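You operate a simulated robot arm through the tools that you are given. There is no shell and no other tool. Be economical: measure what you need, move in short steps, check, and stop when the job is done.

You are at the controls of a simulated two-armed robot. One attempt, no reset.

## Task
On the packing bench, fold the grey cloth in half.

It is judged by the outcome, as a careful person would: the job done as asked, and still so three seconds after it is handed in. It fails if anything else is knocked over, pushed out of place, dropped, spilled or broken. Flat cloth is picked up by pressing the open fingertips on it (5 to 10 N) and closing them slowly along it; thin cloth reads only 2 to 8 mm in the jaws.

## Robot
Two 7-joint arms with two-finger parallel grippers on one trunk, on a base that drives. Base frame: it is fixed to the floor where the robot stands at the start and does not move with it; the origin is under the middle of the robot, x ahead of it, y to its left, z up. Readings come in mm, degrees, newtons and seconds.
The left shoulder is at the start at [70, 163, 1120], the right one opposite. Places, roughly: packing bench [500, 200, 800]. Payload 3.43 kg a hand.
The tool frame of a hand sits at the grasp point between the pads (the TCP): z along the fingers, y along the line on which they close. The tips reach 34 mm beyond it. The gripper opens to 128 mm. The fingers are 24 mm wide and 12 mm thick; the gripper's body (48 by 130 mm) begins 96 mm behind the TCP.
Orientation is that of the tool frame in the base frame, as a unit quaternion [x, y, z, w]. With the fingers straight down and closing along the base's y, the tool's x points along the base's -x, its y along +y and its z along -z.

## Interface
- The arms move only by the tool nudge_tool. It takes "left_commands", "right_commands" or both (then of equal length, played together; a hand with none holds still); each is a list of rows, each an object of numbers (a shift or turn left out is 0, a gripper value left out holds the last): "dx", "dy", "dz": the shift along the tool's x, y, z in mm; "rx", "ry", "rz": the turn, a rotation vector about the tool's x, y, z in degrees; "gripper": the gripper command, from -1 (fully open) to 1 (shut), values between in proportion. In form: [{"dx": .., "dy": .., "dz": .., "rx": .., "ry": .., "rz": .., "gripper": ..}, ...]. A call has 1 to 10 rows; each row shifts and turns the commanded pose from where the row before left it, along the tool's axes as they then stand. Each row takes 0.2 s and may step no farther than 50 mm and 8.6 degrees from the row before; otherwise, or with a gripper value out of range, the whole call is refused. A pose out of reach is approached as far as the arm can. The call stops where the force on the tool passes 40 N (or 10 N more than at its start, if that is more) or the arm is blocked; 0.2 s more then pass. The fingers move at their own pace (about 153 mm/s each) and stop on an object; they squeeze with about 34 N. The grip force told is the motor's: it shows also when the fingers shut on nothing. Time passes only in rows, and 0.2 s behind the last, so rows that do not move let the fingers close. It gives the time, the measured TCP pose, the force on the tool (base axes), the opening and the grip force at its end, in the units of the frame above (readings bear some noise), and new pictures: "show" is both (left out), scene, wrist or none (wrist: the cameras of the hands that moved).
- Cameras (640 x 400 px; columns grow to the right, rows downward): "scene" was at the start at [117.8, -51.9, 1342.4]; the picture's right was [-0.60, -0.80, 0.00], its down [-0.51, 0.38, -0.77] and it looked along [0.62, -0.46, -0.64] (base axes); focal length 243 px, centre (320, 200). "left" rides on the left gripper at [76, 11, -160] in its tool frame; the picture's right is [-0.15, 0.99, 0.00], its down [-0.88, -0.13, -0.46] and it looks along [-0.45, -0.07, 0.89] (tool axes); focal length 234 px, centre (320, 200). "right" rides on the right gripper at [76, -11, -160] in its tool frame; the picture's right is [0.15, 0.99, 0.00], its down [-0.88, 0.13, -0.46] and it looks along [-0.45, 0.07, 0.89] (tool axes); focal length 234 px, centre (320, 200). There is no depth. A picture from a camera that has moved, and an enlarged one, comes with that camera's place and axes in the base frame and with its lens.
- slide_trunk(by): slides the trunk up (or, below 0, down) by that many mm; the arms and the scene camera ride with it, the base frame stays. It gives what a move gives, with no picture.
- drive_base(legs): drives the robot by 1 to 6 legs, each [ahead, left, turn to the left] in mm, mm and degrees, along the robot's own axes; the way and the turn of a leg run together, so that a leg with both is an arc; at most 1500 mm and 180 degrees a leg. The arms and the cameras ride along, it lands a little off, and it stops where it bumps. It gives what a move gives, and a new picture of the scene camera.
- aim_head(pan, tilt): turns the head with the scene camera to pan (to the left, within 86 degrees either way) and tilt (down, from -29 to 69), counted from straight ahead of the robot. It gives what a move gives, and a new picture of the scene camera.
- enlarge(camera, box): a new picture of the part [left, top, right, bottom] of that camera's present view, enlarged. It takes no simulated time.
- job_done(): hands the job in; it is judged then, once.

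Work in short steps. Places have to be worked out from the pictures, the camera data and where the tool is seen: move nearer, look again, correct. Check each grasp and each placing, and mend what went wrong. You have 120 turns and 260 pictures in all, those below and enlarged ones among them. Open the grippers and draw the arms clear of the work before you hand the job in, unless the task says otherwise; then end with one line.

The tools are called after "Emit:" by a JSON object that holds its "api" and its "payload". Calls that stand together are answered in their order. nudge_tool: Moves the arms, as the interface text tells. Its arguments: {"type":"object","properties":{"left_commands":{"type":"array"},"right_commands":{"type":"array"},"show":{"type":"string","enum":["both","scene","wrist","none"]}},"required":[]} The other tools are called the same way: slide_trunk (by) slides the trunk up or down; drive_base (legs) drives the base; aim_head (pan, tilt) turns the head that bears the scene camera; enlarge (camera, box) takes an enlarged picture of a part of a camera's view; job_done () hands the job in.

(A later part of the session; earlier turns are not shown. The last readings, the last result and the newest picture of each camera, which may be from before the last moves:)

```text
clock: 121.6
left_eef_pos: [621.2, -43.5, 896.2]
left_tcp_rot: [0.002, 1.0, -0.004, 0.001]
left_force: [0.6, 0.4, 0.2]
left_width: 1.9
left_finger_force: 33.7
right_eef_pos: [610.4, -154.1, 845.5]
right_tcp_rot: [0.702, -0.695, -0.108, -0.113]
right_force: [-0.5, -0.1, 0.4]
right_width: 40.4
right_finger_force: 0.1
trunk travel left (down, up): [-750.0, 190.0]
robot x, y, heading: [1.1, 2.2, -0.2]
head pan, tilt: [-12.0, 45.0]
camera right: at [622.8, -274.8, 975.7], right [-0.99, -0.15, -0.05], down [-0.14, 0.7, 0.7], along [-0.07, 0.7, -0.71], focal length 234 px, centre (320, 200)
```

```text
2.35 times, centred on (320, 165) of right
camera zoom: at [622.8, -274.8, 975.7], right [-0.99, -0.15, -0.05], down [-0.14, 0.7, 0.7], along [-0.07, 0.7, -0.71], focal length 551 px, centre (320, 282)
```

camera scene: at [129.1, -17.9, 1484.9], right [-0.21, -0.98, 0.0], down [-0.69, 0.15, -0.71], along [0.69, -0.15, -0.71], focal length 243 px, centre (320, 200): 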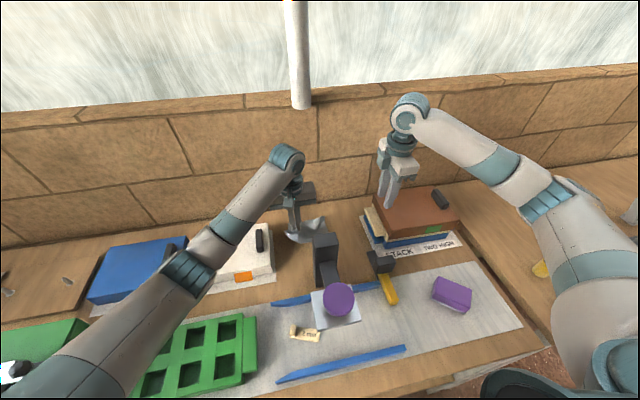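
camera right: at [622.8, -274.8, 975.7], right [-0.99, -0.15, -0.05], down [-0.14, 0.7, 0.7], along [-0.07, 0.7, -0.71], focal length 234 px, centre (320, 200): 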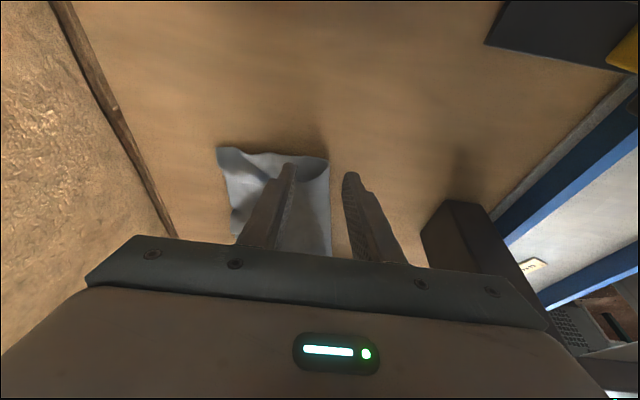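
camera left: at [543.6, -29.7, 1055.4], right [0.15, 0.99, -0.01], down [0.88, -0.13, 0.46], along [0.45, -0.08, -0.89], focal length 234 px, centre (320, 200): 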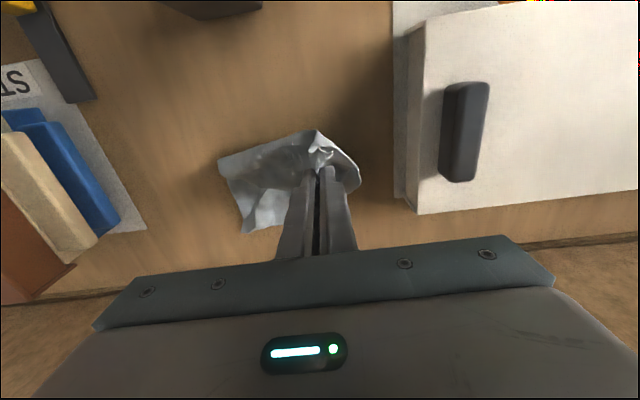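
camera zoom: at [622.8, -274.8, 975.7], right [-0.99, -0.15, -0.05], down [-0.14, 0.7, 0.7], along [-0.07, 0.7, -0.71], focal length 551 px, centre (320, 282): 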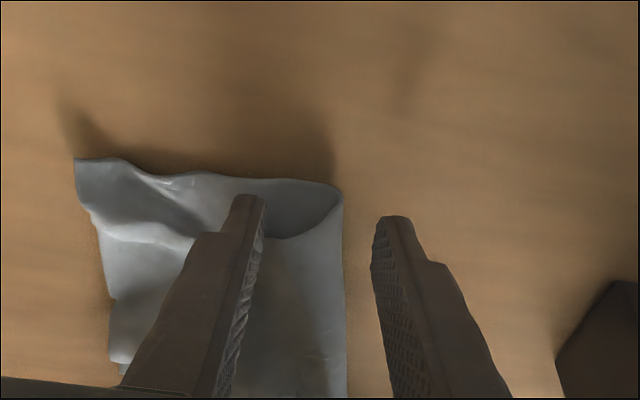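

The fold's bight lies between the fingers. I go down to contact and close slowly to gather it.

Emit:
{"api": "nudge_tool", "payload": {"right_commands": [{"dz": 5, "dx": 1.5}, {"dz": 2.5, "dx": 0.7}, {"dz": 1.2, "dx": 0.3}, {"gripper": 0.45}, {"gripper": 0.55}, {"gripper": 0.65}, {"gripper": 0.75}, {"gripper": 0.87}, {"gripper": 1}, {}], "show": "wrist"}}

Emit:
{"api": "enlarge", "payload": {"camera": "right", "box": [200, 80, 440, 250]}}

```text
clock: 123.8
left_eef_pos: [620.0, -42.3, 896.6]
left_tcp_rot: [0.001, 1.0, -0.005, 0.001]
left_force: [-0.2, 0.1, -0.3]
left_width: 2.1
left_finger_force: 34.1
right_eef_pos: [611.2, -153.2, 835.8]
right_tcp_rot: [0.702, -0.695, -0.108, -0.112]
right_force: [-0.2, 0.3, 5.9]
right_width: 2.7
right_finger_force: 33.5
trunk travel left (down, up): [-750.0, 190.0]
robot x, y, heading: [1.8, -0.0, 0.0]
head pan, tilt: [-12.0, 45.0]
camera right: at [622.7, -274.4, 966.9], right [-0.99, -0.15, -0.05], down [-0.14, 0.7, 0.7], along [-0.07, 0.7, -0.71], focal length 234 px, centre (320, 200)
```

right: 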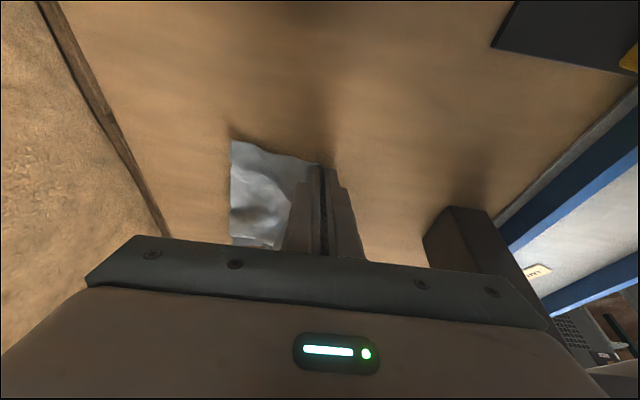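

```text
2.35 times, centred on (320, 165) of right
camera zoom: at [622.7, -274.4, 966.9], right [-0.99, -0.15, -0.05], down [-0.14, 0.7, 0.7], along [-0.07, 0.7, -0.71], focal length 551 px, centre (320, 282)
```

zoom: 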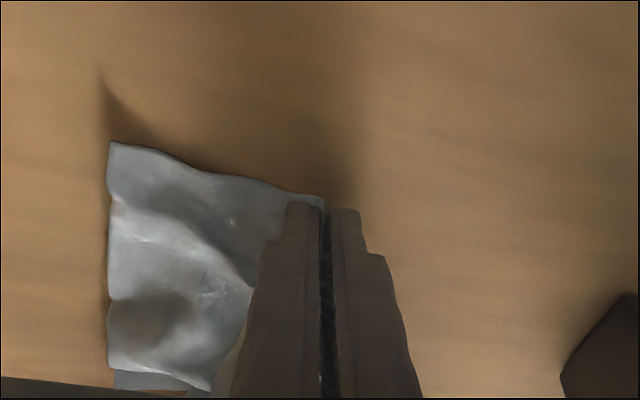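

Both hands hold the near edge again. I level them 25–30 mm up and draw the sheet 30 mm toward the robot to smooth the bottom.

Emit:
{"api": "nudge_tool", "payload": {"left_commands": [{"dz": 15}, {"dz": 12}, {"dx": 8}, {"dx": 10}, {"dx": 12}, {"dx": 8}, {}], "right_commands": [{"dz": -14.3, "dx": -4.4}, {"dz": -14.3, "dx": -4.4}, {"dy": 7}, {"dy": 8}, {"dy": 10}, {"dy": 6}, {}], "show": "wrist"}}

Emit:
{"api": "enlarge", "payload": {"camera": "right", "box": [150, 60, 420, 260]}}

```text
clock: 125.4
left_eef_pos: [582.1, -43.6, 869.1]
left_tcp_rot: [0.002, 1.0, -0.005, 0.0]
left_force: [-0.2, -1.1, -0.1]
left_width: 2.0
left_finger_force: 34.4
right_eef_pos: [579.6, -153.5, 867.0]
right_tcp_rot: [0.702, -0.695, -0.108, -0.112]
right_force: [-0.3, 0.0, -0.3]
right_width: 2.8
right_finger_force: 34.2
trunk travel left (down, up): [-750.0, 190.0]
robot x, y, heading: [2.5, -0.9, 0.0]
head pan, tilt: [-12.0, 45.0]
camera right: at [591.1, -275.5, 996.0], right [-0.99, -0.15, -0.05], down [-0.14, 0.7, 0.7], along [-0.07, 0.7, -0.71], focal length 234 px, centre (320, 200)
camera left: at [505.8, -30.1, 1027.4], right [0.15, 0.99, -0.01], down [0.88, -0.13, 0.46], along [0.45, -0.08, -0.89], focal length 234 px, centre (320, 200)
```

right: 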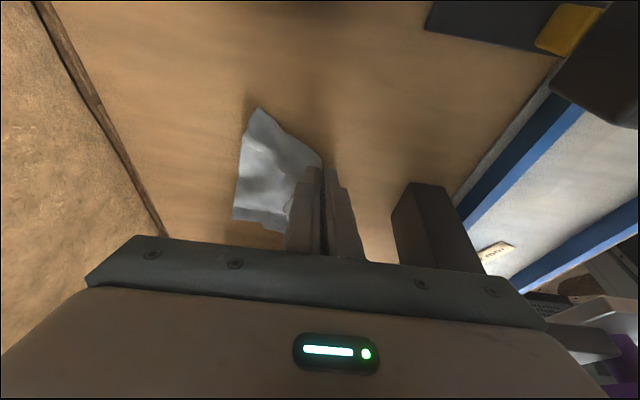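
left: 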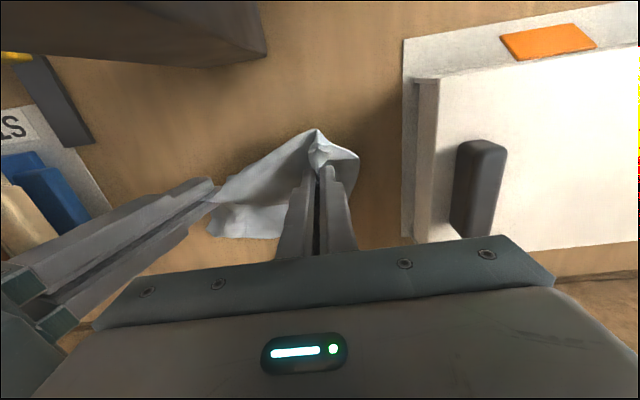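

```text
2.00 times, centred on (285, 160) of right
camera zoom: at [591.1, -275.5, 996.0], right [-0.99, -0.15, -0.05], down [-0.14, 0.7, 0.7], along [-0.07, 0.7, -0.71], focal length 468 px, centre (390, 280)
```

zoom: 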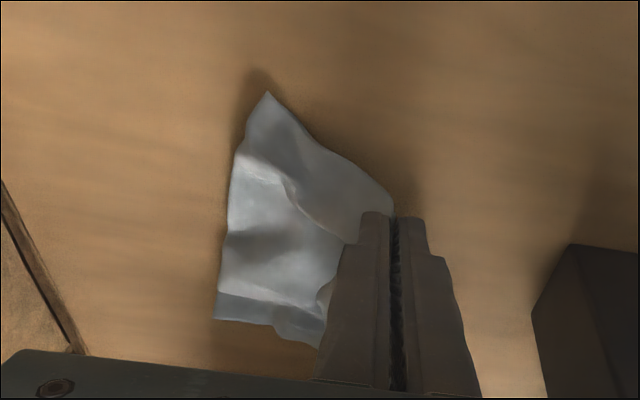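

The sheet slid along, and the grips now look close to the cloth's mid-line. Hanging it from there would let both halves drop and fold it, so I lift to check the two tails.

Emit:
{"api": "nudge_tool", "payload": {"left_commands": [{"dz": -35, "dx": -10}, {"dz": -40, "dx": -15}, {"dz": -40, "dx": -15}, {"dz": -40, "dx": -15}, {}, {}, {}, {}], "right_commands": [{"dz": -33.4, "dx": -10.2, "dy": -10}, {"dz": -38.2, "dx": -11.6, "dy": -15}, {"dz": -38.2, "dx": -11.6, "dy": -15}, {"dz": -38.2, "dx": -11.6, "dy": -15}, {}, {}, {}, {}], "show": "wrist"}}

Emit:
{"api": "enlarge", "payload": {"camera": "scene", "box": [250, 130, 390, 240]}}

Emit:
{"api": "enlarge", "payload": {"camera": "right", "box": [200, 40, 440, 230]}}

Emit:
{"api": "enlarge", "payload": {"camera": "left", "box": [160, 80, 420, 270]}}

```text
clock: 127.2
left_eef_pos: [638.5, -40.6, 1024.5]
left_tcp_rot: [0.001, 1.0, -0.004, 0.001]
left_force: [-0.6, -0.3, -0.3]
left_width: 2.0
left_finger_force: 33.4
right_eef_pos: [632.5, -157.6, 1021.7]
right_tcp_rot: [0.702, -0.695, -0.109, -0.112]
right_force: [-0.5, -0.2, 0.1]
right_width: 2.4
right_finger_force: 33.9
trunk travel left (down, up): [-750.0, 190.0]
robot x, y, heading: [-2.8, 2.8, 0.1]
head pan, tilt: [-12.0, 45.0]
camera right: at [643.9, -279.2, 1151.1], right [-0.99, -0.15, -0.05], down [-0.14, 0.7, 0.7], along [-0.07, 0.7, -0.71], focal length 234 px, centre (320, 200)
camera left: at [560.3, -28.1, 1182.8], right [0.15, 0.99, -0.01], down [0.88, -0.13, 0.46], along [0.45, -0.08, -0.89], focal length 234 px, centre (320, 200)
```

right: 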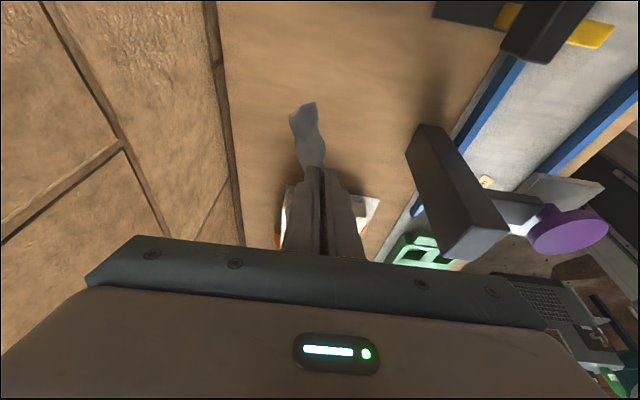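
left: 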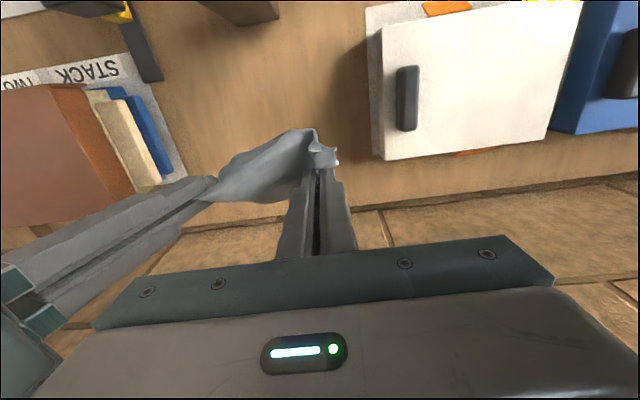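

```text
3.64 times, centred on (320, 185) of scene
camera zoom: at [129.2, -18.1, 1484.9], right [-0.21, -0.98, 0.0], down [-0.69, 0.15, -0.71], along [0.69, -0.15, -0.71], focal length 883 px, centre (320, 254)
```

zoom: 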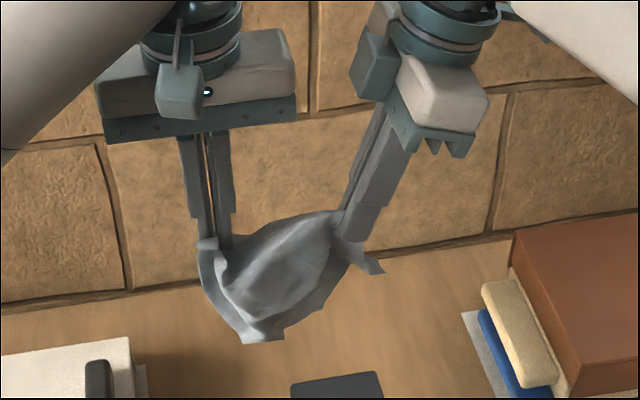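

```text
2.11 times, centred on (320, 135) of right
camera zoom: at [643.9, -279.2, 1151.1], right [-0.99, -0.15, -0.05], down [-0.14, 0.7, 0.7], along [-0.07, 0.7, -0.71], focal length 493 px, centre (320, 337)
```

zoom: 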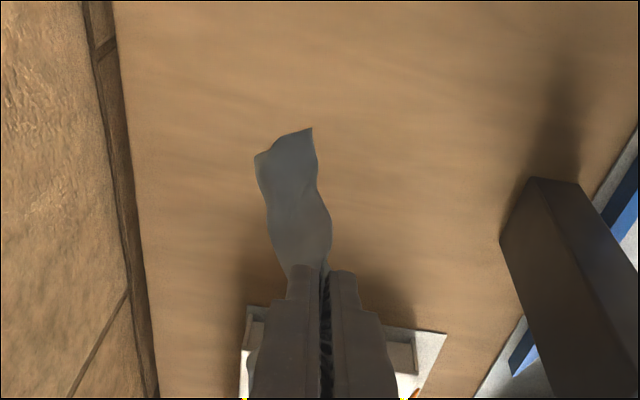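

```text
2.11 times, centred on (290, 175) of left
camera zoom: at [560.3, -28.1, 1182.8], right [0.15, 0.99, -0.01], down [0.88, -0.13, 0.46], along [0.45, -0.08, -0.89], focal length 493 px, centre (383, 253)
```

zoom: 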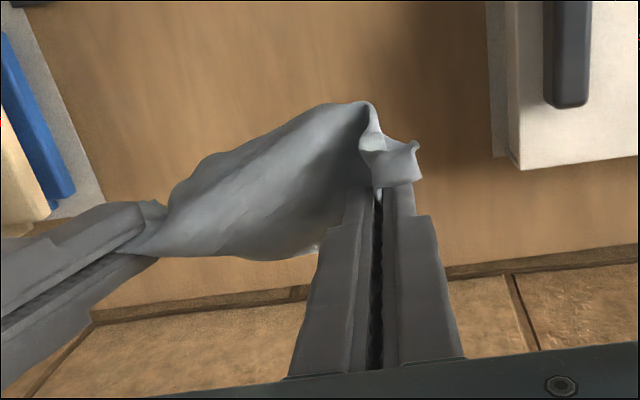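

The grips are not evenly at mid-line. Laying toward the robot gave a good flat sheet before, so I repeat it: to x≈690, lower, then draw back while lowering.

Emit:
{"api": "nudge_tool", "payload": {"left_commands": [{"dx": -26}, {"dx": -26, "dz": 20}, {"dz": 25}, {"dz": 10}, {}, {}, {}], "right_commands": [{"dy": -29, "dx": 3}, {"dy": -29, "dz": 19.1, "dx": 5.8}, {"dz": 23.9, "dx": 7.2}, {"dz": 9.6, "dx": 2.9}, {}, {}, {}], "show": "none"}}

Emit:
{"api": "nudge_tool", "payload": {"left_commands": [{"dz": 12, "dx": 7}, {"dz": 14, "dx": 10}, {"dz": 16, "dx": 12}, {"dz": 16, "dx": 14}, {"dz": 16, "dx": 14}, {"dz": 16, "dx": 14}, {"dz": 14, "dx": 14}, {"dz": 12, "dx": 12}, {"dz": 10, "dx": 8}, {"dx": 4}], "right_commands": [{"dz": 11.5, "dx": 3.5, "dy": 7}, {"dz": 13.4, "dx": 4.1, "dy": 10}, {"dz": 15.3, "dx": 4.6, "dy": 12}, {"dz": 15.3, "dx": 4.6, "dy": 14}, {"dz": 15.3, "dx": 4.6, "dy": 14}, {"dz": 15.3, "dx": 4.6, "dy": 14}, {"dz": 13.4, "dx": 4.1, "dy": 14}, {"dz": 11.5, "dx": 3.5, "dy": 12}, {"dz": 9, "dx": 2.7, "dy": 8}, {"dy": 4}], "show": "wrist"}}

```text
clock: 128.8
left_eef_pos: [690.1, -42.1, 969.3]
left_tcp_rot: [0.002, 1.0, -0.003, -0.001]
left_force: [-1.1, 0.0, 0.4]
left_width: 1.7
left_finger_force: 33.9
right_eef_pos: [692.7, -157.2, 967.0]
right_tcp_rot: [0.703, -0.694, -0.108, -0.112]
right_force: [0.6, 0.8, -0.4]
right_width: 2.4
right_finger_force: 34.5
trunk travel left (down, up): [-750.0, 190.0]
robot x, y, heading: [-0.0, -0.2, -0.2]
head pan, tilt: [-12.0, 45.0]
```

```text
clock: 131.0
left_eef_pos: [581.8, -43.6, 843.4]
left_tcp_rot: [0.002, 1.0, -0.005, 0.001]
left_force: [0.3, -0.4, 0.3]
left_width: 2.1
left_finger_force: 33.7
right_eef_pos: [582.6, -157.1, 839.7]
right_tcp_rot: [0.702, -0.695, -0.107, -0.113]
right_force: [-1.2, -0.4, -0.4]
right_width: 2.5
right_finger_force: 34.5
trunk travel left (down, up): [-750.0, 190.0]
robot x, y, heading: [-3.5, -0.8, -0.2]
head pan, tilt: [-12.0, 45.0]
camera right: at [594.9, -277.1, 969.5], right [-0.99, -0.15, -0.05], down [-0.14, 0.7, 0.7], along [-0.07, 0.7, -0.71], focal length 234 px, centre (320, 200)
camera left: at [503.7, -30.9, 1002.3], right [0.15, 0.99, -0.01], down [0.88, -0.13, 0.46], along [0.45, -0.08, -0.89], focal length 234 px, centre (320, 200)
```

right: 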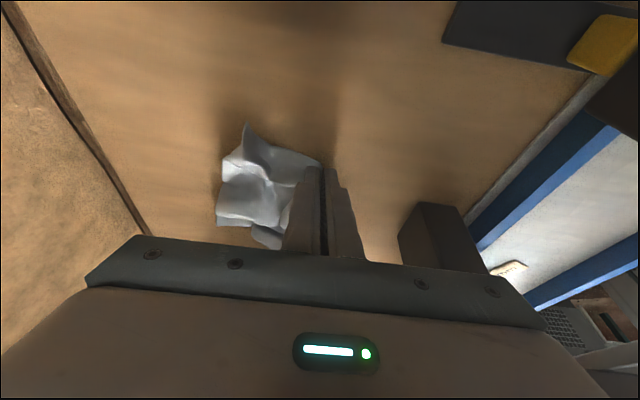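
left: 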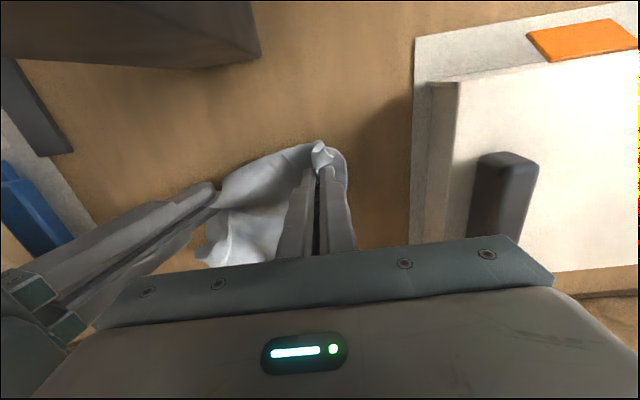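

Laid again. I release both hands gently and lift straight up.

Emit:
{"api": "nudge_tool", "payload": {"left_commands": [{"dz": 3}, {"gripper": 0.85}, {"gripper": 0.7}, {"gripper": 0.55}, {"gripper": 0.45}, {}, {"dz": -6}, {"dz": -14}, {"dz": -30}, {"dz": -40}], "right_commands": [{}, {"gripper": 0.85}, {"gripper": 0.7}, {"gripper": 0.55}, {"gripper": 0.45}, {}, {"dz": -6, "dx": -1.8}, {"dz": -14, "dx": -4}, {"dz": -29, "dx": -9}, {"dz": -40, "dx": -9}], "show": "none"}}

Emit:
{"api": "nudge_tool", "payload": {"left_commands": [{"dz": -45}, {"dz": -40, "dy": 20}, {"dy": 30}, {}, {}], "right_commands": [{"dz": -45}, {"ry": 8.5, "dz": -20}, {"ry": 8.5, "dx": 40}, {"dx": 45}, {"dx": 40}], "show": "none"}}

Emit:
{"api": "enlarge", "payload": {"camera": "left", "box": [140, 60, 360, 220]}}

Emit:
{"api": "enlarge", "payload": {"camera": "scene", "box": [260, 190, 380, 270]}}

```text
clock: 133.2
left_eef_pos: [580.4, -39.4, 930.7]
left_tcp_rot: [0.002, 1.0, -0.005, 0.0]
left_force: [-0.4, -0.4, -0.3]
left_width: 35.1
left_finger_force: 0.1
right_eef_pos: [583.5, -160.3, 934.3]
right_tcp_rot: [0.702, -0.695, -0.107, -0.112]
right_force: [0.3, 0.1, -0.3]
right_width: 35.0
right_finger_force: 0.1
trunk travel left (down, up): [-750.0, 190.0]
robot x, y, heading: [-2.3, 0.7, -0.2]
head pan, tilt: [-12.0, 45.0]
```

```text
clock: 134.4
left_eef_pos: [581.2, 9.5, 1017.1]
left_tcp_rot: [0.001, 1.0, -0.005, 0.001]
left_force: [0.2, 0.0, -0.4]
left_width: 35.0
left_finger_force: 0.0
right_eef_pos: [586.0, -307.7, 986.9]
right_tcp_rot: [0.71, -0.704, -0.002, -0.009]
right_force: [0.8, -1.0, 0.4]
right_width: 35.1
right_finger_force: 0.0
trunk travel left (down, up): [-750.0, 190.0]
robot x, y, heading: [-2.2, -0.3, 0.2]
head pan, tilt: [-12.0, 45.0]
```

```text
2.50 times, centred on (250, 140) of left
camera zoom: at [504.6, 21.9, 1175.8], right [0.15, 0.99, -0.01], down [0.88, -0.13, 0.46], along [0.45, -0.08, -0.89], focal length 585 px, centre (495, 350)
```

zoom: 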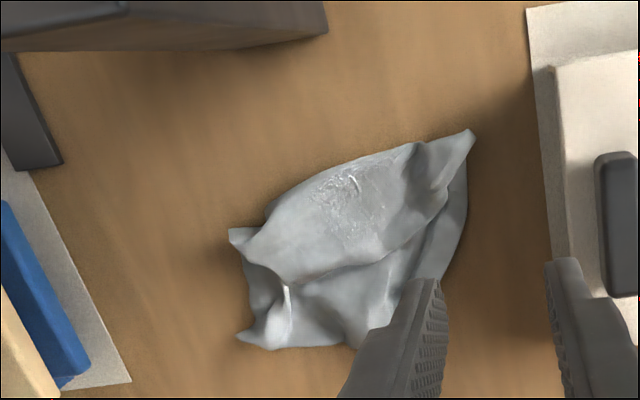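

```text
5.00 times, centred on (320, 230) of scene
camera zoom: at [128.7, -18.4, 1484.9], right [-0.21, -0.98, 0.0], down [-0.69, 0.15, -0.71], along [0.69, -0.15, -0.71], focal length 1214 px, centre (320, 50)
```

zoom: 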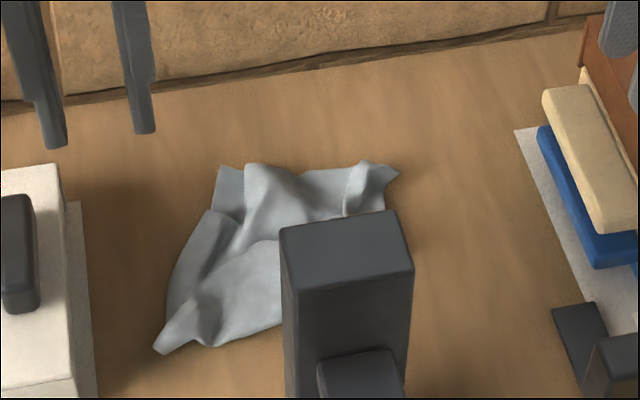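

Very useful: the P1–P2 edge is folded over in its middle, while both corner tips stick out free: P1 ≈ (545,−2), P2 ≈ (585,−172). I bring the left hand over P1 and the right over P2.

Emit:
{"api": "nudge_tool", "payload": {"left_commands": [{"dx": 12, "dy": -10, "gripper": 0.37}, {"dx": 13, "dy": -9}, {"dz": 45}, {"dz": 45}, {"dz": 45}, {"dz": 18}, {}], "right_commands": [{"dx": -46, "gripper": 0.37}, {"dx": -46}, {"dx": -46, "dy": -2}, {"dz": 45}, {"dz": 45}, {"dz": 30}, {}], "show": "wrist"}}

Emit:
{"api": "enlarge", "payload": {"camera": "left", "box": [160, 80, 420, 270]}}

Emit:
{"api": "enlarge", "payload": {"camera": "right", "box": [200, 100, 440, 270]}}

```text
clock: 136.0
left_eef_pos: [556.2, -11.9, 861.4]
left_tcp_rot: [0.002, 1.0, -0.005, 0.001]
left_force: [-0.8, -0.5, -0.9]
left_width: 40.5
left_finger_force: 0.0
right_eef_pos: [585.6, -164.0, 868.4]
right_tcp_rot: [0.71, -0.704, -0.002, -0.009]
right_force: [-0.2, 0.6, 0.0]
right_width: 40.4
right_finger_force: 0.0
trunk travel left (down, up): [-750.0, 190.0]
robot x, y, heading: [0.8, 1.3, 0.3]
head pan, tilt: [-12.0, 45.0]
camera right: at [597.1, -242.4, 1027.6], right [-0.99, -0.16, -0.01], down [-0.14, 0.87, 0.47], along [-0.06, 0.46, -0.88], focal length 234 px, centre (320, 200)
camera left: at [479.5, 0.5, 1020.0], right [0.15, 0.99, -0.01], down [0.88, -0.13, 0.46], along [0.45, -0.08, -0.89], focal length 234 px, centre (320, 200)
```

right: 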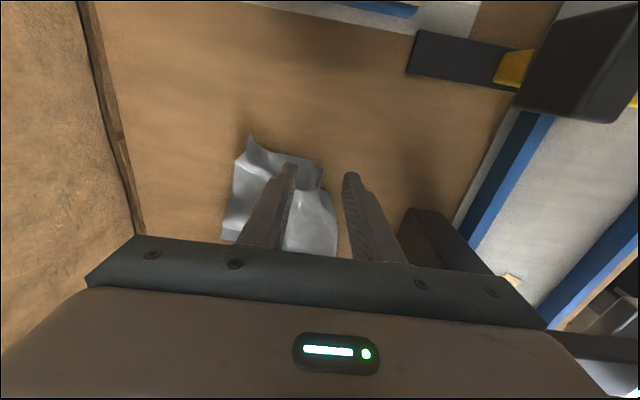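
left: 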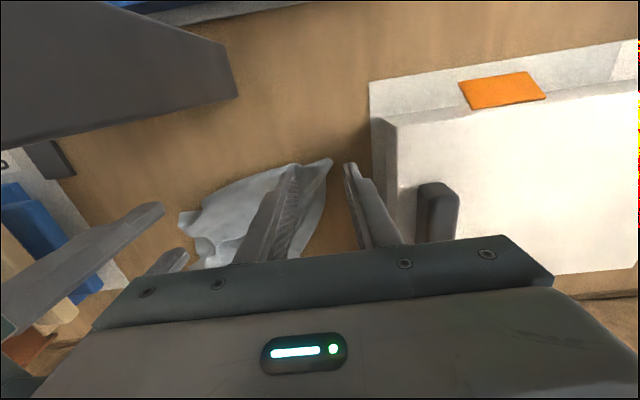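

```text
2.11 times, centred on (290, 175) of left
camera zoom: at [479.5, 0.5, 1020.0], right [0.15, 0.99, -0.01], down [0.88, -0.13, 0.46], along [0.45, -0.08, -0.89], focal length 493 px, centre (383, 253)
```

zoom: 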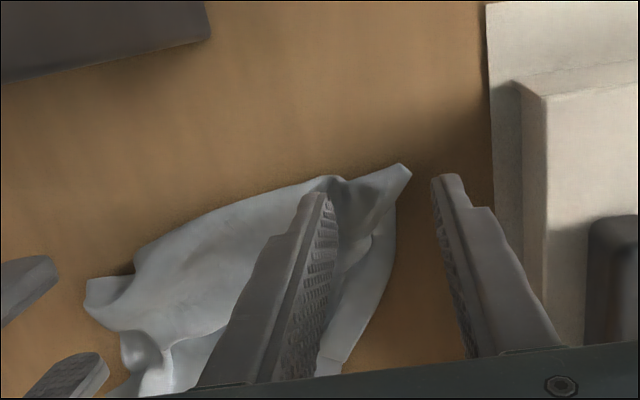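

```text
2.35 times, centred on (320, 185) of right
camera zoom: at [597.1, -242.4, 1027.6], right [-0.99, -0.16, -0.01], down [-0.14, 0.87, 0.47], along [-0.06, 0.46, -0.88], focal length 551 px, centre (320, 235)
```

zoom: 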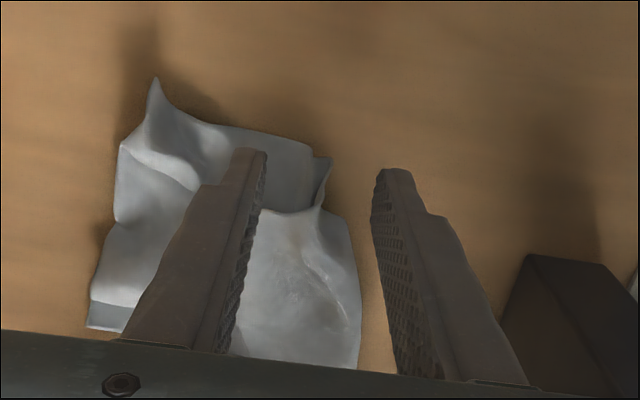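

Both tips lie between the fingers. I shift each hand slightly outward to take only the corners, and lower: the left to light contact, the right to just above the surface.

Emit:
{"api": "nudge_tool", "payload": {"left_commands": [{"dx": 6, "dy": 3}, {"dz": 15}, {"dz": 6}, {"dz": 2}, {"dz": 1.5}, {}], "right_commands": [{"dy": 4, "dx": 2}, {"dz": 15}, {"dz": 10}, {"dz": 4}, {}, {}], "show": "none"}}

```text
clock: 137.4
left_eef_pos: [549.7, -8.3, 838.5]
left_tcp_rot: [0.001, 1.0, -0.004, 0.0]
left_force: [0.6, 0.1, 0.8]
left_width: 40.4
left_finger_force: 0.1
right_eef_pos: [581.9, -166.1, 838.7]
right_tcp_rot: [0.71, -0.704, -0.003, -0.008]
right_force: [-1.1, 0.0, -0.2]
right_width: 40.4
right_finger_force: 0.1
trunk travel left (down, up): [-750.0, 190.0]
robot x, y, heading: [1.6, 1.5, -0.0]
head pan, tilt: [-12.0, 45.0]
```

Close to the surface on both sides; I go down 2 mm more and close slowly.

Emit:
{"api": "nudge_tool", "payload": {"left_commands": [{"dz": 1.8}, {"dz": 0.8}, {"gripper": 0.5}, {"gripper": 0.6}, {"gripper": 0.7}, {"gripper": 0.8}, {"gripper": 0.9}, {"gripper": 1}, {}, {}], "right_commands": [{"dz": 1.8}, {"dz": 0.8}, {"gripper": 0.5}, {"gripper": 0.6}, {"gripper": 0.7}, {"gripper": 0.8}, {"gripper": 0.9}, {"gripper": 1}, {}, {}], "show": "wrist"}}

Emit:
{"api": "enlarge", "payload": {"camera": "right", "box": [200, 100, 440, 270]}}

```text
clock: 139.6
left_eef_pos: [551.4, -9.7, 835.2]
left_tcp_rot: [0.003, 1.0, -0.005, 0.001]
left_force: [2.2, -3.4, 13.8]
left_width: 3.6
left_finger_force: 33.7
right_eef_pos: [582.4, -167.8, 836.5]
right_tcp_rot: [0.711, -0.704, -0.003, -0.008]
right_force: [0.7, 0.8, 0.5]
right_width: 1.7
right_finger_force: 33.7
trunk travel left (down, up): [-750.0, 190.0]
robot x, y, heading: [-0.8, 1.4, 0.1]
head pan, tilt: [-12.0, 45.0]
camera right: at [592.0, -245.2, 996.5], right [-0.99, -0.16, -0.01], down [-0.14, 0.87, 0.47], along [-0.06, 0.46, -0.88], focal length 234 px, centre (320, 200)
camera left: at [473.3, 3.0, 994.9], right [0.15, 0.99, -0.01], down [0.88, -0.13, 0.46], along [0.45, -0.08, -0.89], focal length 234 px, centre (320, 200)
```

right: 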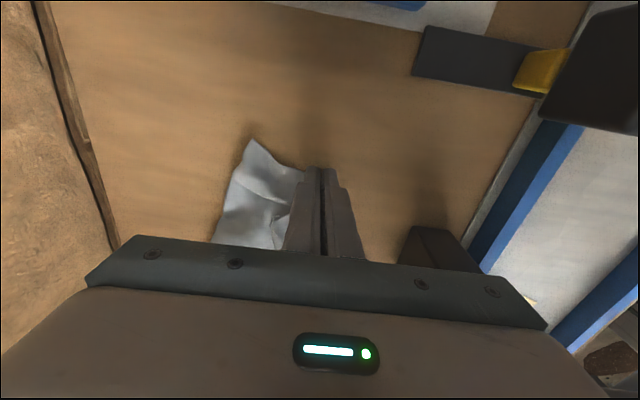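
left: 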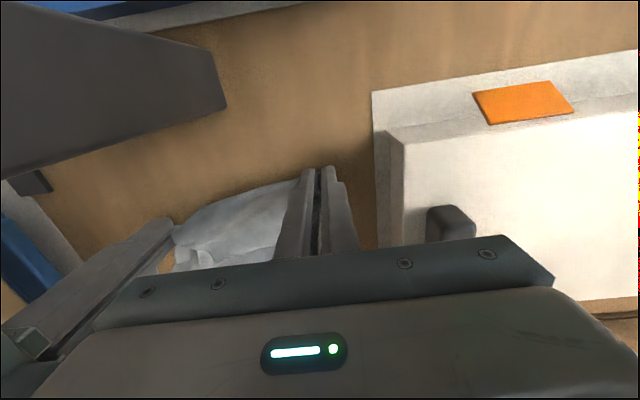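

```text
2.35 times, centred on (320, 185) of right
camera zoom: at [592.0, -245.2, 996.5], right [-0.99, -0.16, -0.01], down [-0.14, 0.87, 0.47], along [-0.06, 0.46, -0.88], focal length 551 px, centre (320, 235)
```

zoom: 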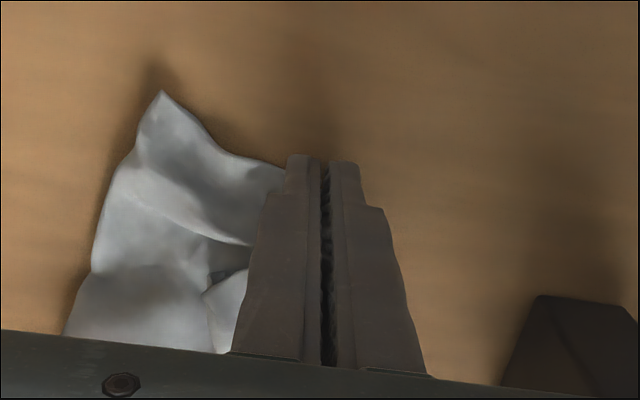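

Both corners are held and 161 mm apart, nearly the full edge. I lift both 60 mm while starting toward the far edge, then look.

Emit:
{"api": "nudge_tool", "payload": {"left_commands": [{"dz": -12}, {"dz": -15}, {"dz": -15, "dx": -6}, {"dz": -15, "dx": -12}, {"dz": -10, "dx": -15}, {"dx": -15}, {}], "right_commands": [{"dz": -12}, {"dz": -15}, {"dz": -15, "dy": -4}, {"dz": -15, "dy": -7}, {"dz": -10, "dy": -8}, {"dy": -8}, {}], "show": "both"}}

Emit:
{"api": "enlarge", "payload": {"camera": "scene", "box": [250, 160, 390, 270]}}

Emit:
{"api": "enlarge", "payload": {"camera": "right", "box": [180, 60, 460, 260]}}

```text
clock: 141.2
left_eef_pos: [598.6, -8.2, 902.1]
left_tcp_rot: [0.001, 1.0, -0.005, 0.001]
left_force: [0.0, -0.5, -0.1]
left_width: 3.0
left_finger_force: 34.4
right_eef_pos: [607.1, -167.5, 905.2]
right_tcp_rot: [0.71, -0.704, -0.003, -0.009]
right_force: [-0.2, -0.2, -0.1]
right_width: 2.0
right_finger_force: 33.7
trunk travel left (down, up): [-750.0, 190.0]
robot x, y, heading: [7.8, 3.2, 0.1]
head pan, tilt: [-12.0, 45.0]
camera scene: at [128.6, -18.0, 1484.9], right [-0.21, -0.98, 0.0], down [-0.69, 0.15, -0.71], along [0.69, -0.15, -0.71], focal length 243 px, centre (320, 200)
camera right: at [619.1, -246.1, 1063.6], right [-0.99, -0.16, -0.01], down [-0.14, 0.87, 0.47], along [-0.06, 0.46, -0.88], focal length 234 px, centre (320, 200)
camera left: at [521.5, 5.0, 1060.9], right [0.15, 0.99, -0.01], down [0.88, -0.13, 0.46], along [0.45, -0.08, -0.89], focal length 234 px, centre (320, 200)
```

scene: 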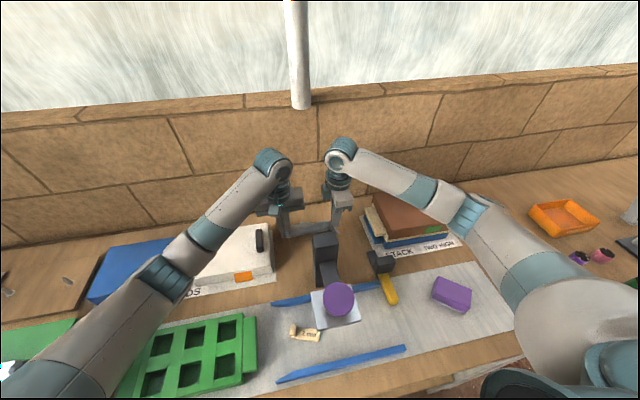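
right: 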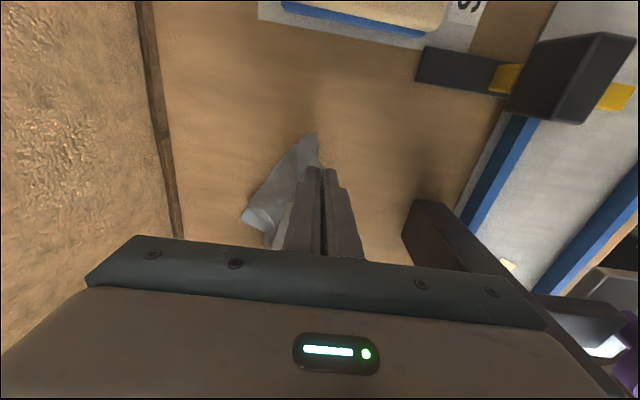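
left: 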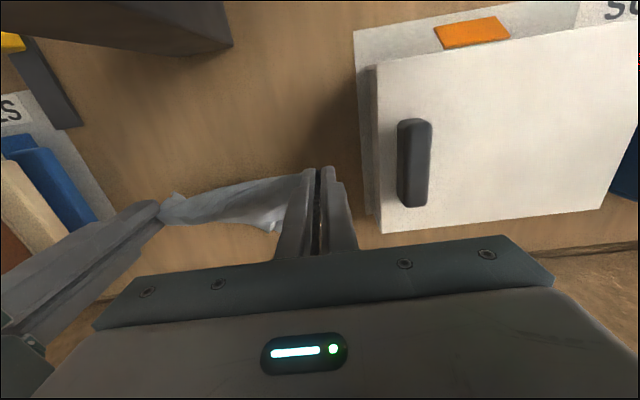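

```text
3.64 times, centred on (320, 215) of scene
camera zoom: at [128.6, -18.0, 1484.9], right [-0.21, -0.98, 0.0], down [-0.69, 0.15, -0.71], along [0.69, -0.15, -0.71], focal length 883 px, centre (320, 146)
```

zoom: 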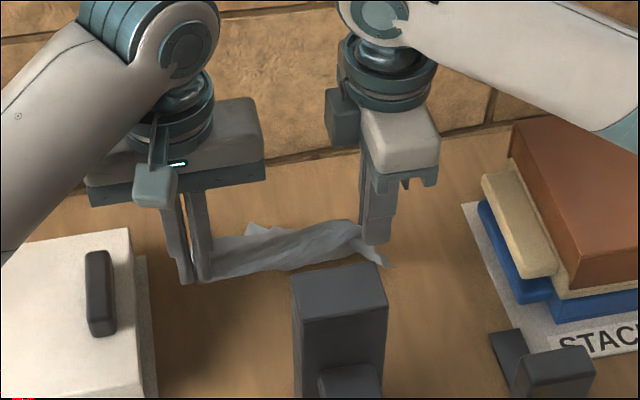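

```text
2.00 times, centred on (320, 160) of right
camera zoom: at [619.1, -246.1, 1063.6], right [-0.99, -0.16, -0.01], down [-0.14, 0.87, 0.47], along [-0.06, 0.46, -0.88], focal length 468 px, centre (320, 280)
```

zoom: 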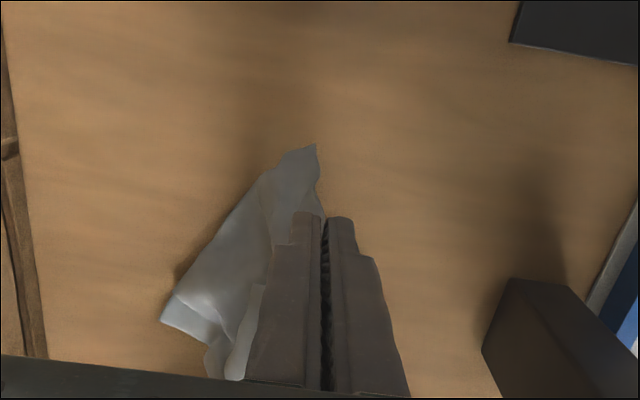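

The edge is well held corner to corner. I lift fully so the sheet hangs from this edge, move to x≈690, let it settle, and view.

Emit:
{"api": "nudge_tool", "payload": {"left_commands": [{"dz": -40}, {"dz": -40, "dx": -15}, {"dz": -40, "dx": -25}, {"dz": -30, "dx": -25}, {"dx": -25}, {}, {}, {}, {}, {}], "right_commands": [{"dz": -40}, {"dz": -40, "dy": -10}, {"dz": -40, "dy": -22}, {"dz": -30, "dy": -25}, {"dy": -25}, {}, {}, {}, {}, {}], "show": "none"}}

Emit:
{"api": "enlarge", "payload": {"camera": "scene", "box": [240, 100, 400, 230]}}

Emit:
{"api": "enlarge", "payload": {"camera": "right", "box": [180, 40, 460, 240]}}

```text
clock: 143.4
left_eef_pos: [690.5, -5.6, 1050.5]
left_tcp_rot: [0.002, 1.0, -0.005, 0.0]
left_force: [0.0, -0.6, -0.4]
left_width: 2.7
left_finger_force: 34.2
right_eef_pos: [688.9, -170.2, 1055.7]
right_tcp_rot: [0.709, -0.705, -0.003, -0.008]
right_force: [0.1, 1.1, 0.0]
right_width: 2.2
right_finger_force: 34.0
trunk travel left (down, up): [-750.0, 190.0]
robot x, y, heading: [-0.3, 2.7, 0.2]
head pan, tilt: [-12.0, 45.0]
```

```text
3.08 times, centred on (320, 165) of scene
camera zoom: at [129.4, -18.0, 1484.8], right [-0.21, -0.98, 0.0], down [-0.69, 0.15, -0.71], along [0.69, -0.15, -0.71], focal length 747 px, centre (320, 308)
```

zoom: 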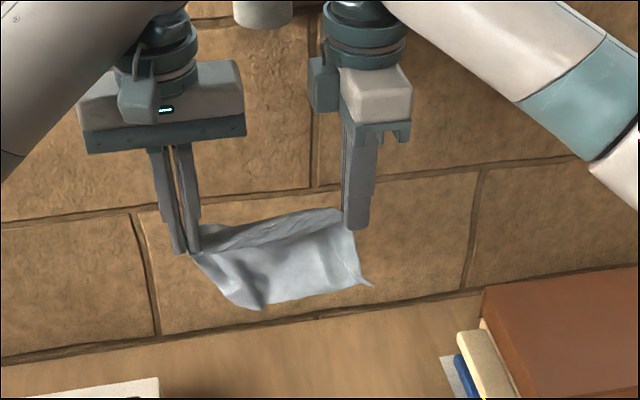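

```text
2.00 times, centred on (320, 140) of right
camera zoom: at [699.1, -248.6, 1215.5], right [-0.99, -0.16, -0.01], down [-0.14, 0.87, 0.47], along [-0.06, 0.46, -0.88], focal length 468 px, centre (320, 320)
```

zoom: 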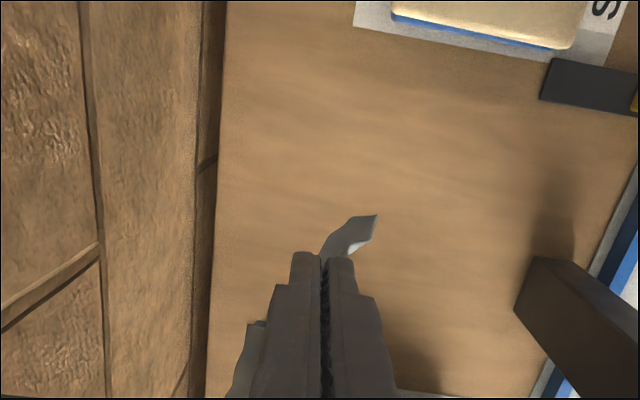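

Excellent: the sheet now drapes over the line between the hands, with the front tail about 90 mm, about half the cloth's length. It is effectively hanging folded in half, so I lower until the tails touch and then lay it toward the robot.

Emit:
{"api": "nudge_tool", "payload": {"left_commands": [{"dz": 30}, {"dz": 35}, {"dz": 30}, {"dz": 18}, {}, {}, {}], "right_commands": [{"dz": 32}, {"dz": 35}, {"dz": 32}, {"dz": 19}, {}, {}, {}], "show": "wrist"}}

Emit:
{"api": "enlarge", "payload": {"camera": "scene", "box": [250, 140, 390, 250]}}

Emit:
{"api": "enlarge", "payload": {"camera": "right", "box": [180, 60, 460, 260]}}

```text
clock: 145.0
left_eef_pos: [687.0, -10.0, 938.5]
left_tcp_rot: [0.002, 1.0, -0.004, 0.001]
left_force: [0.2, 0.0, -0.1]
left_width: 2.9
left_finger_force: 34.5
right_eef_pos: [691.7, -167.5, 935.3]
right_tcp_rot: [0.71, -0.704, -0.003, -0.008]
right_force: [-0.4, 0.3, -0.7]
right_width: 2.2
right_finger_force: 33.7
trunk travel left (down, up): [-750.0, 190.0]
robot x, y, heading: [-1.7, 0.4, 0.1]
head pan, tilt: [-12.0, 45.0]
camera right: at [701.7, -245.0, 1094.6], right [-0.99, -0.16, -0.01], down [-0.14, 0.87, 0.47], along [-0.06, 0.46, -0.88], focal length 234 px, centre (320, 200)
camera left: at [610.9, 2.6, 1097.4], right [0.15, 0.99, -0.01], down [0.88, -0.13, 0.46], along [0.45, -0.08, -0.89], focal length 234 px, centre (320, 200)
```

right: 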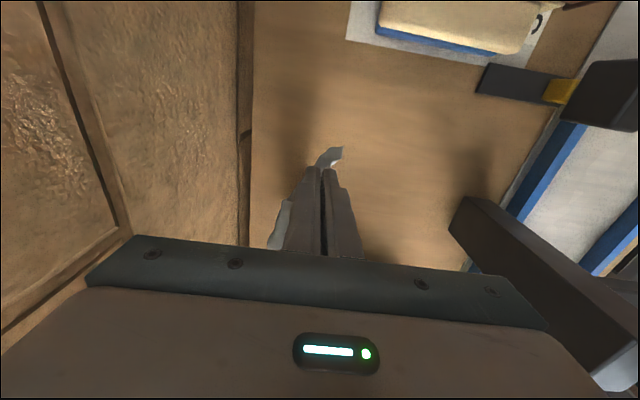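
left: 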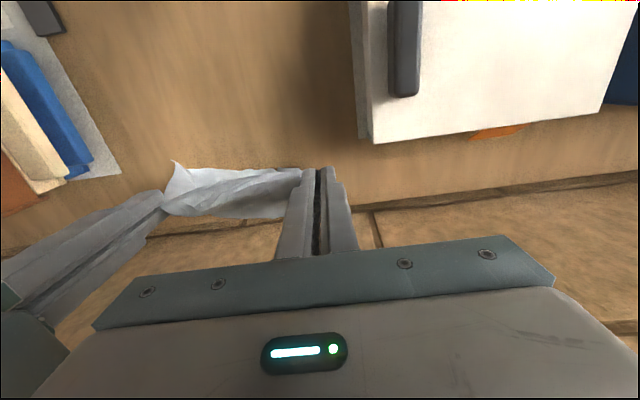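

```text
3.64 times, centred on (320, 195) of scene
camera zoom: at [129.2, -18.0, 1484.8], right [-0.21, -0.98, 0.0], down [-0.69, 0.15, -0.71], along [0.69, -0.15, -0.71], focal length 883 px, centre (320, 218)
```

zoom: 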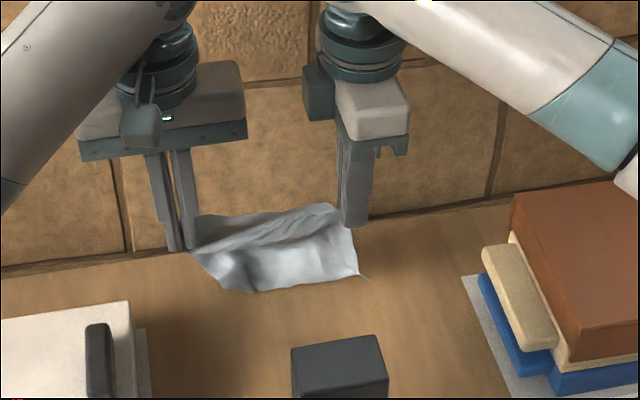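

```text
2.00 times, centred on (320, 160) of right
camera zoom: at [701.7, -245.0, 1094.6], right [-0.99, -0.16, -0.01], down [-0.14, 0.87, 0.47], along [-0.06, 0.46, -0.88], focal length 468 px, centre (320, 280)
```

zoom: 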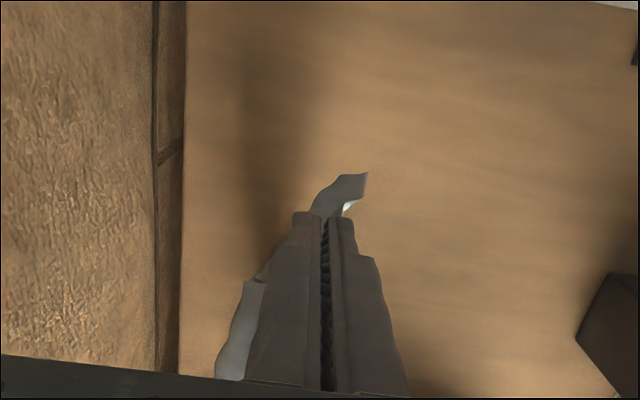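

The drape is symmetrical with both tails near the table. I lower a bit and lay it toward the robot so both tails lie on the far side.

Emit:
{"api": "nudge_tool", "payload": {"left_commands": [{"dz": 12}, {"dz": 10, "dx": 5}, {"dz": 10, "dx": 8}, {"dz": 11, "dx": 10}, {"dz": 12, "dx": 12}, {"dz": 12, "dx": 13}, {"dz": 12, "dx": 13}, {"dz": 10, "dx": 12}, {"dz": 6, "dx": 10}, {"dx": 5}], "right_commands": [{"dz": 11}, {"dz": 10, "dy": 5}, {"dz": 10, "dy": 9}, {"dz": 10, "dy": 11}, {"dz": 12, "dy": 12}, {"dz": 12, "dy": 13}, {"dz": 12, "dy": 13}, {"dz": 10, "dy": 12}, {"dz": 5, "dy": 12}, {"dy": 5}], "show": "wrist"}}

Emit:
{"api": "enlarge", "payload": {"camera": "scene", "box": [250, 160, 390, 270]}}

Emit:
{"api": "enlarge", "payload": {"camera": "right", "box": [180, 80, 460, 260]}}

```text
clock: 147.2
left_eef_pos: [599.7, -8.8, 843.5]
left_tcp_rot: [0.001, 1.0, -0.004, 0.001]
left_force: [0.0, 0.0, 0.2]
left_width: 2.9
left_finger_force: 34.2
right_eef_pos: [598.1, -167.0, 842.4]
right_tcp_rot: [0.71, -0.704, -0.003, -0.008]
right_force: [0.3, -0.7, 0.0]
right_width: 2.1
right_finger_force: 33.8
trunk travel left (down, up): [-750.0, 190.0]
robot x, y, heading: [-1.3, -1.3, 0.3]
head pan, tilt: [-12.0, 45.0]
camera right: at [609.3, -246.0, 1002.9], right [-0.99, -0.15, -0.01], down [-0.14, 0.87, 0.47], along [-0.06, 0.46, -0.88], focal length 234 px, centre (320, 200)
camera left: at [522.1, 3.5, 1002.9], right [0.15, 0.99, -0.01], down [0.88, -0.13, 0.46], along [0.45, -0.08, -0.89], focal length 234 px, centre (320, 200)
```

right: 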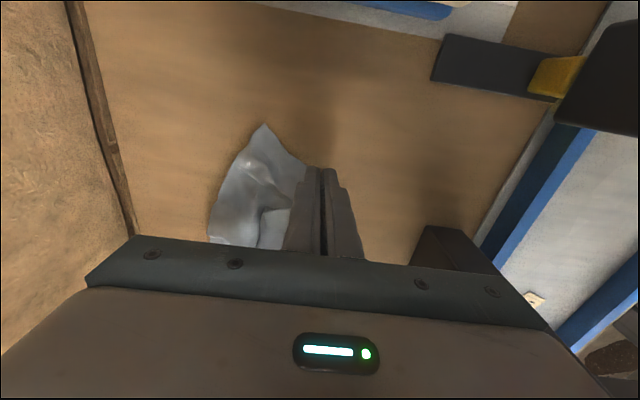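
left: 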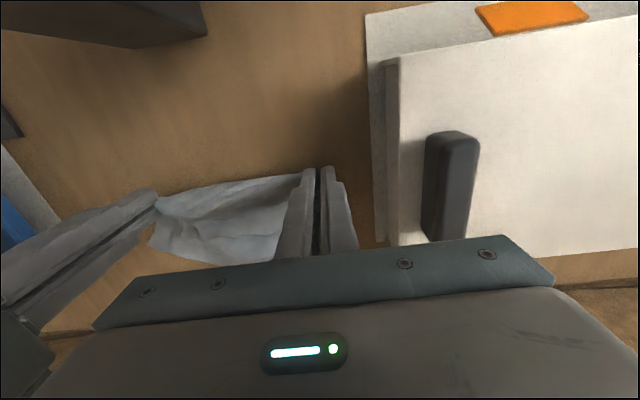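

```text
3.64 times, centred on (320, 215) of scene
camera zoom: at [128.9, -18.0, 1484.9], right [-0.21, -0.98, 0.0], down [-0.69, 0.15, -0.71], along [0.69, -0.15, -0.71], focal length 883 px, centre (320, 146)
```

zoom: 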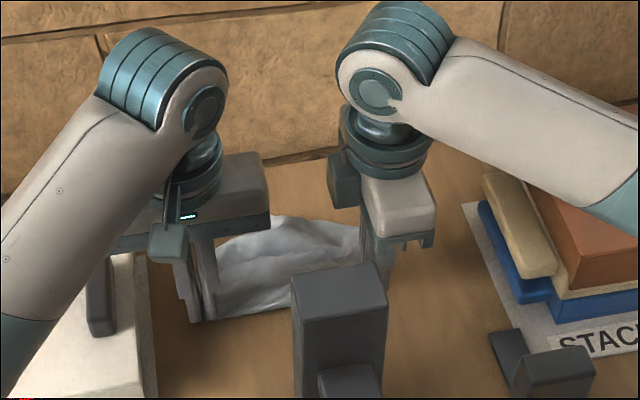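

```text
2.22 times, centred on (320, 170) of right
camera zoom: at [609.3, -246.0, 1002.9], right [-0.99, -0.15, -0.01], down [-0.14, 0.87, 0.47], along [-0.06, 0.46, -0.88], focal length 520 px, centre (320, 267)
```

zoom: 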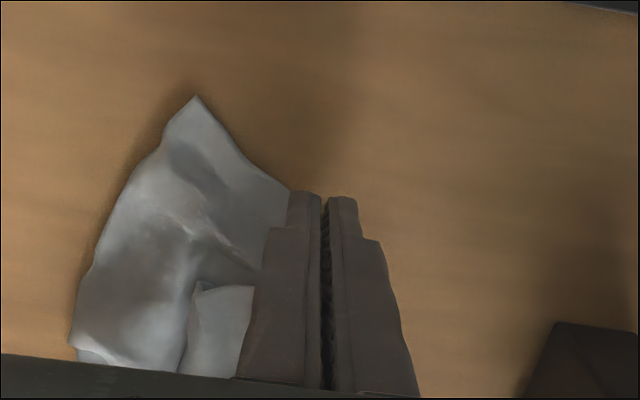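

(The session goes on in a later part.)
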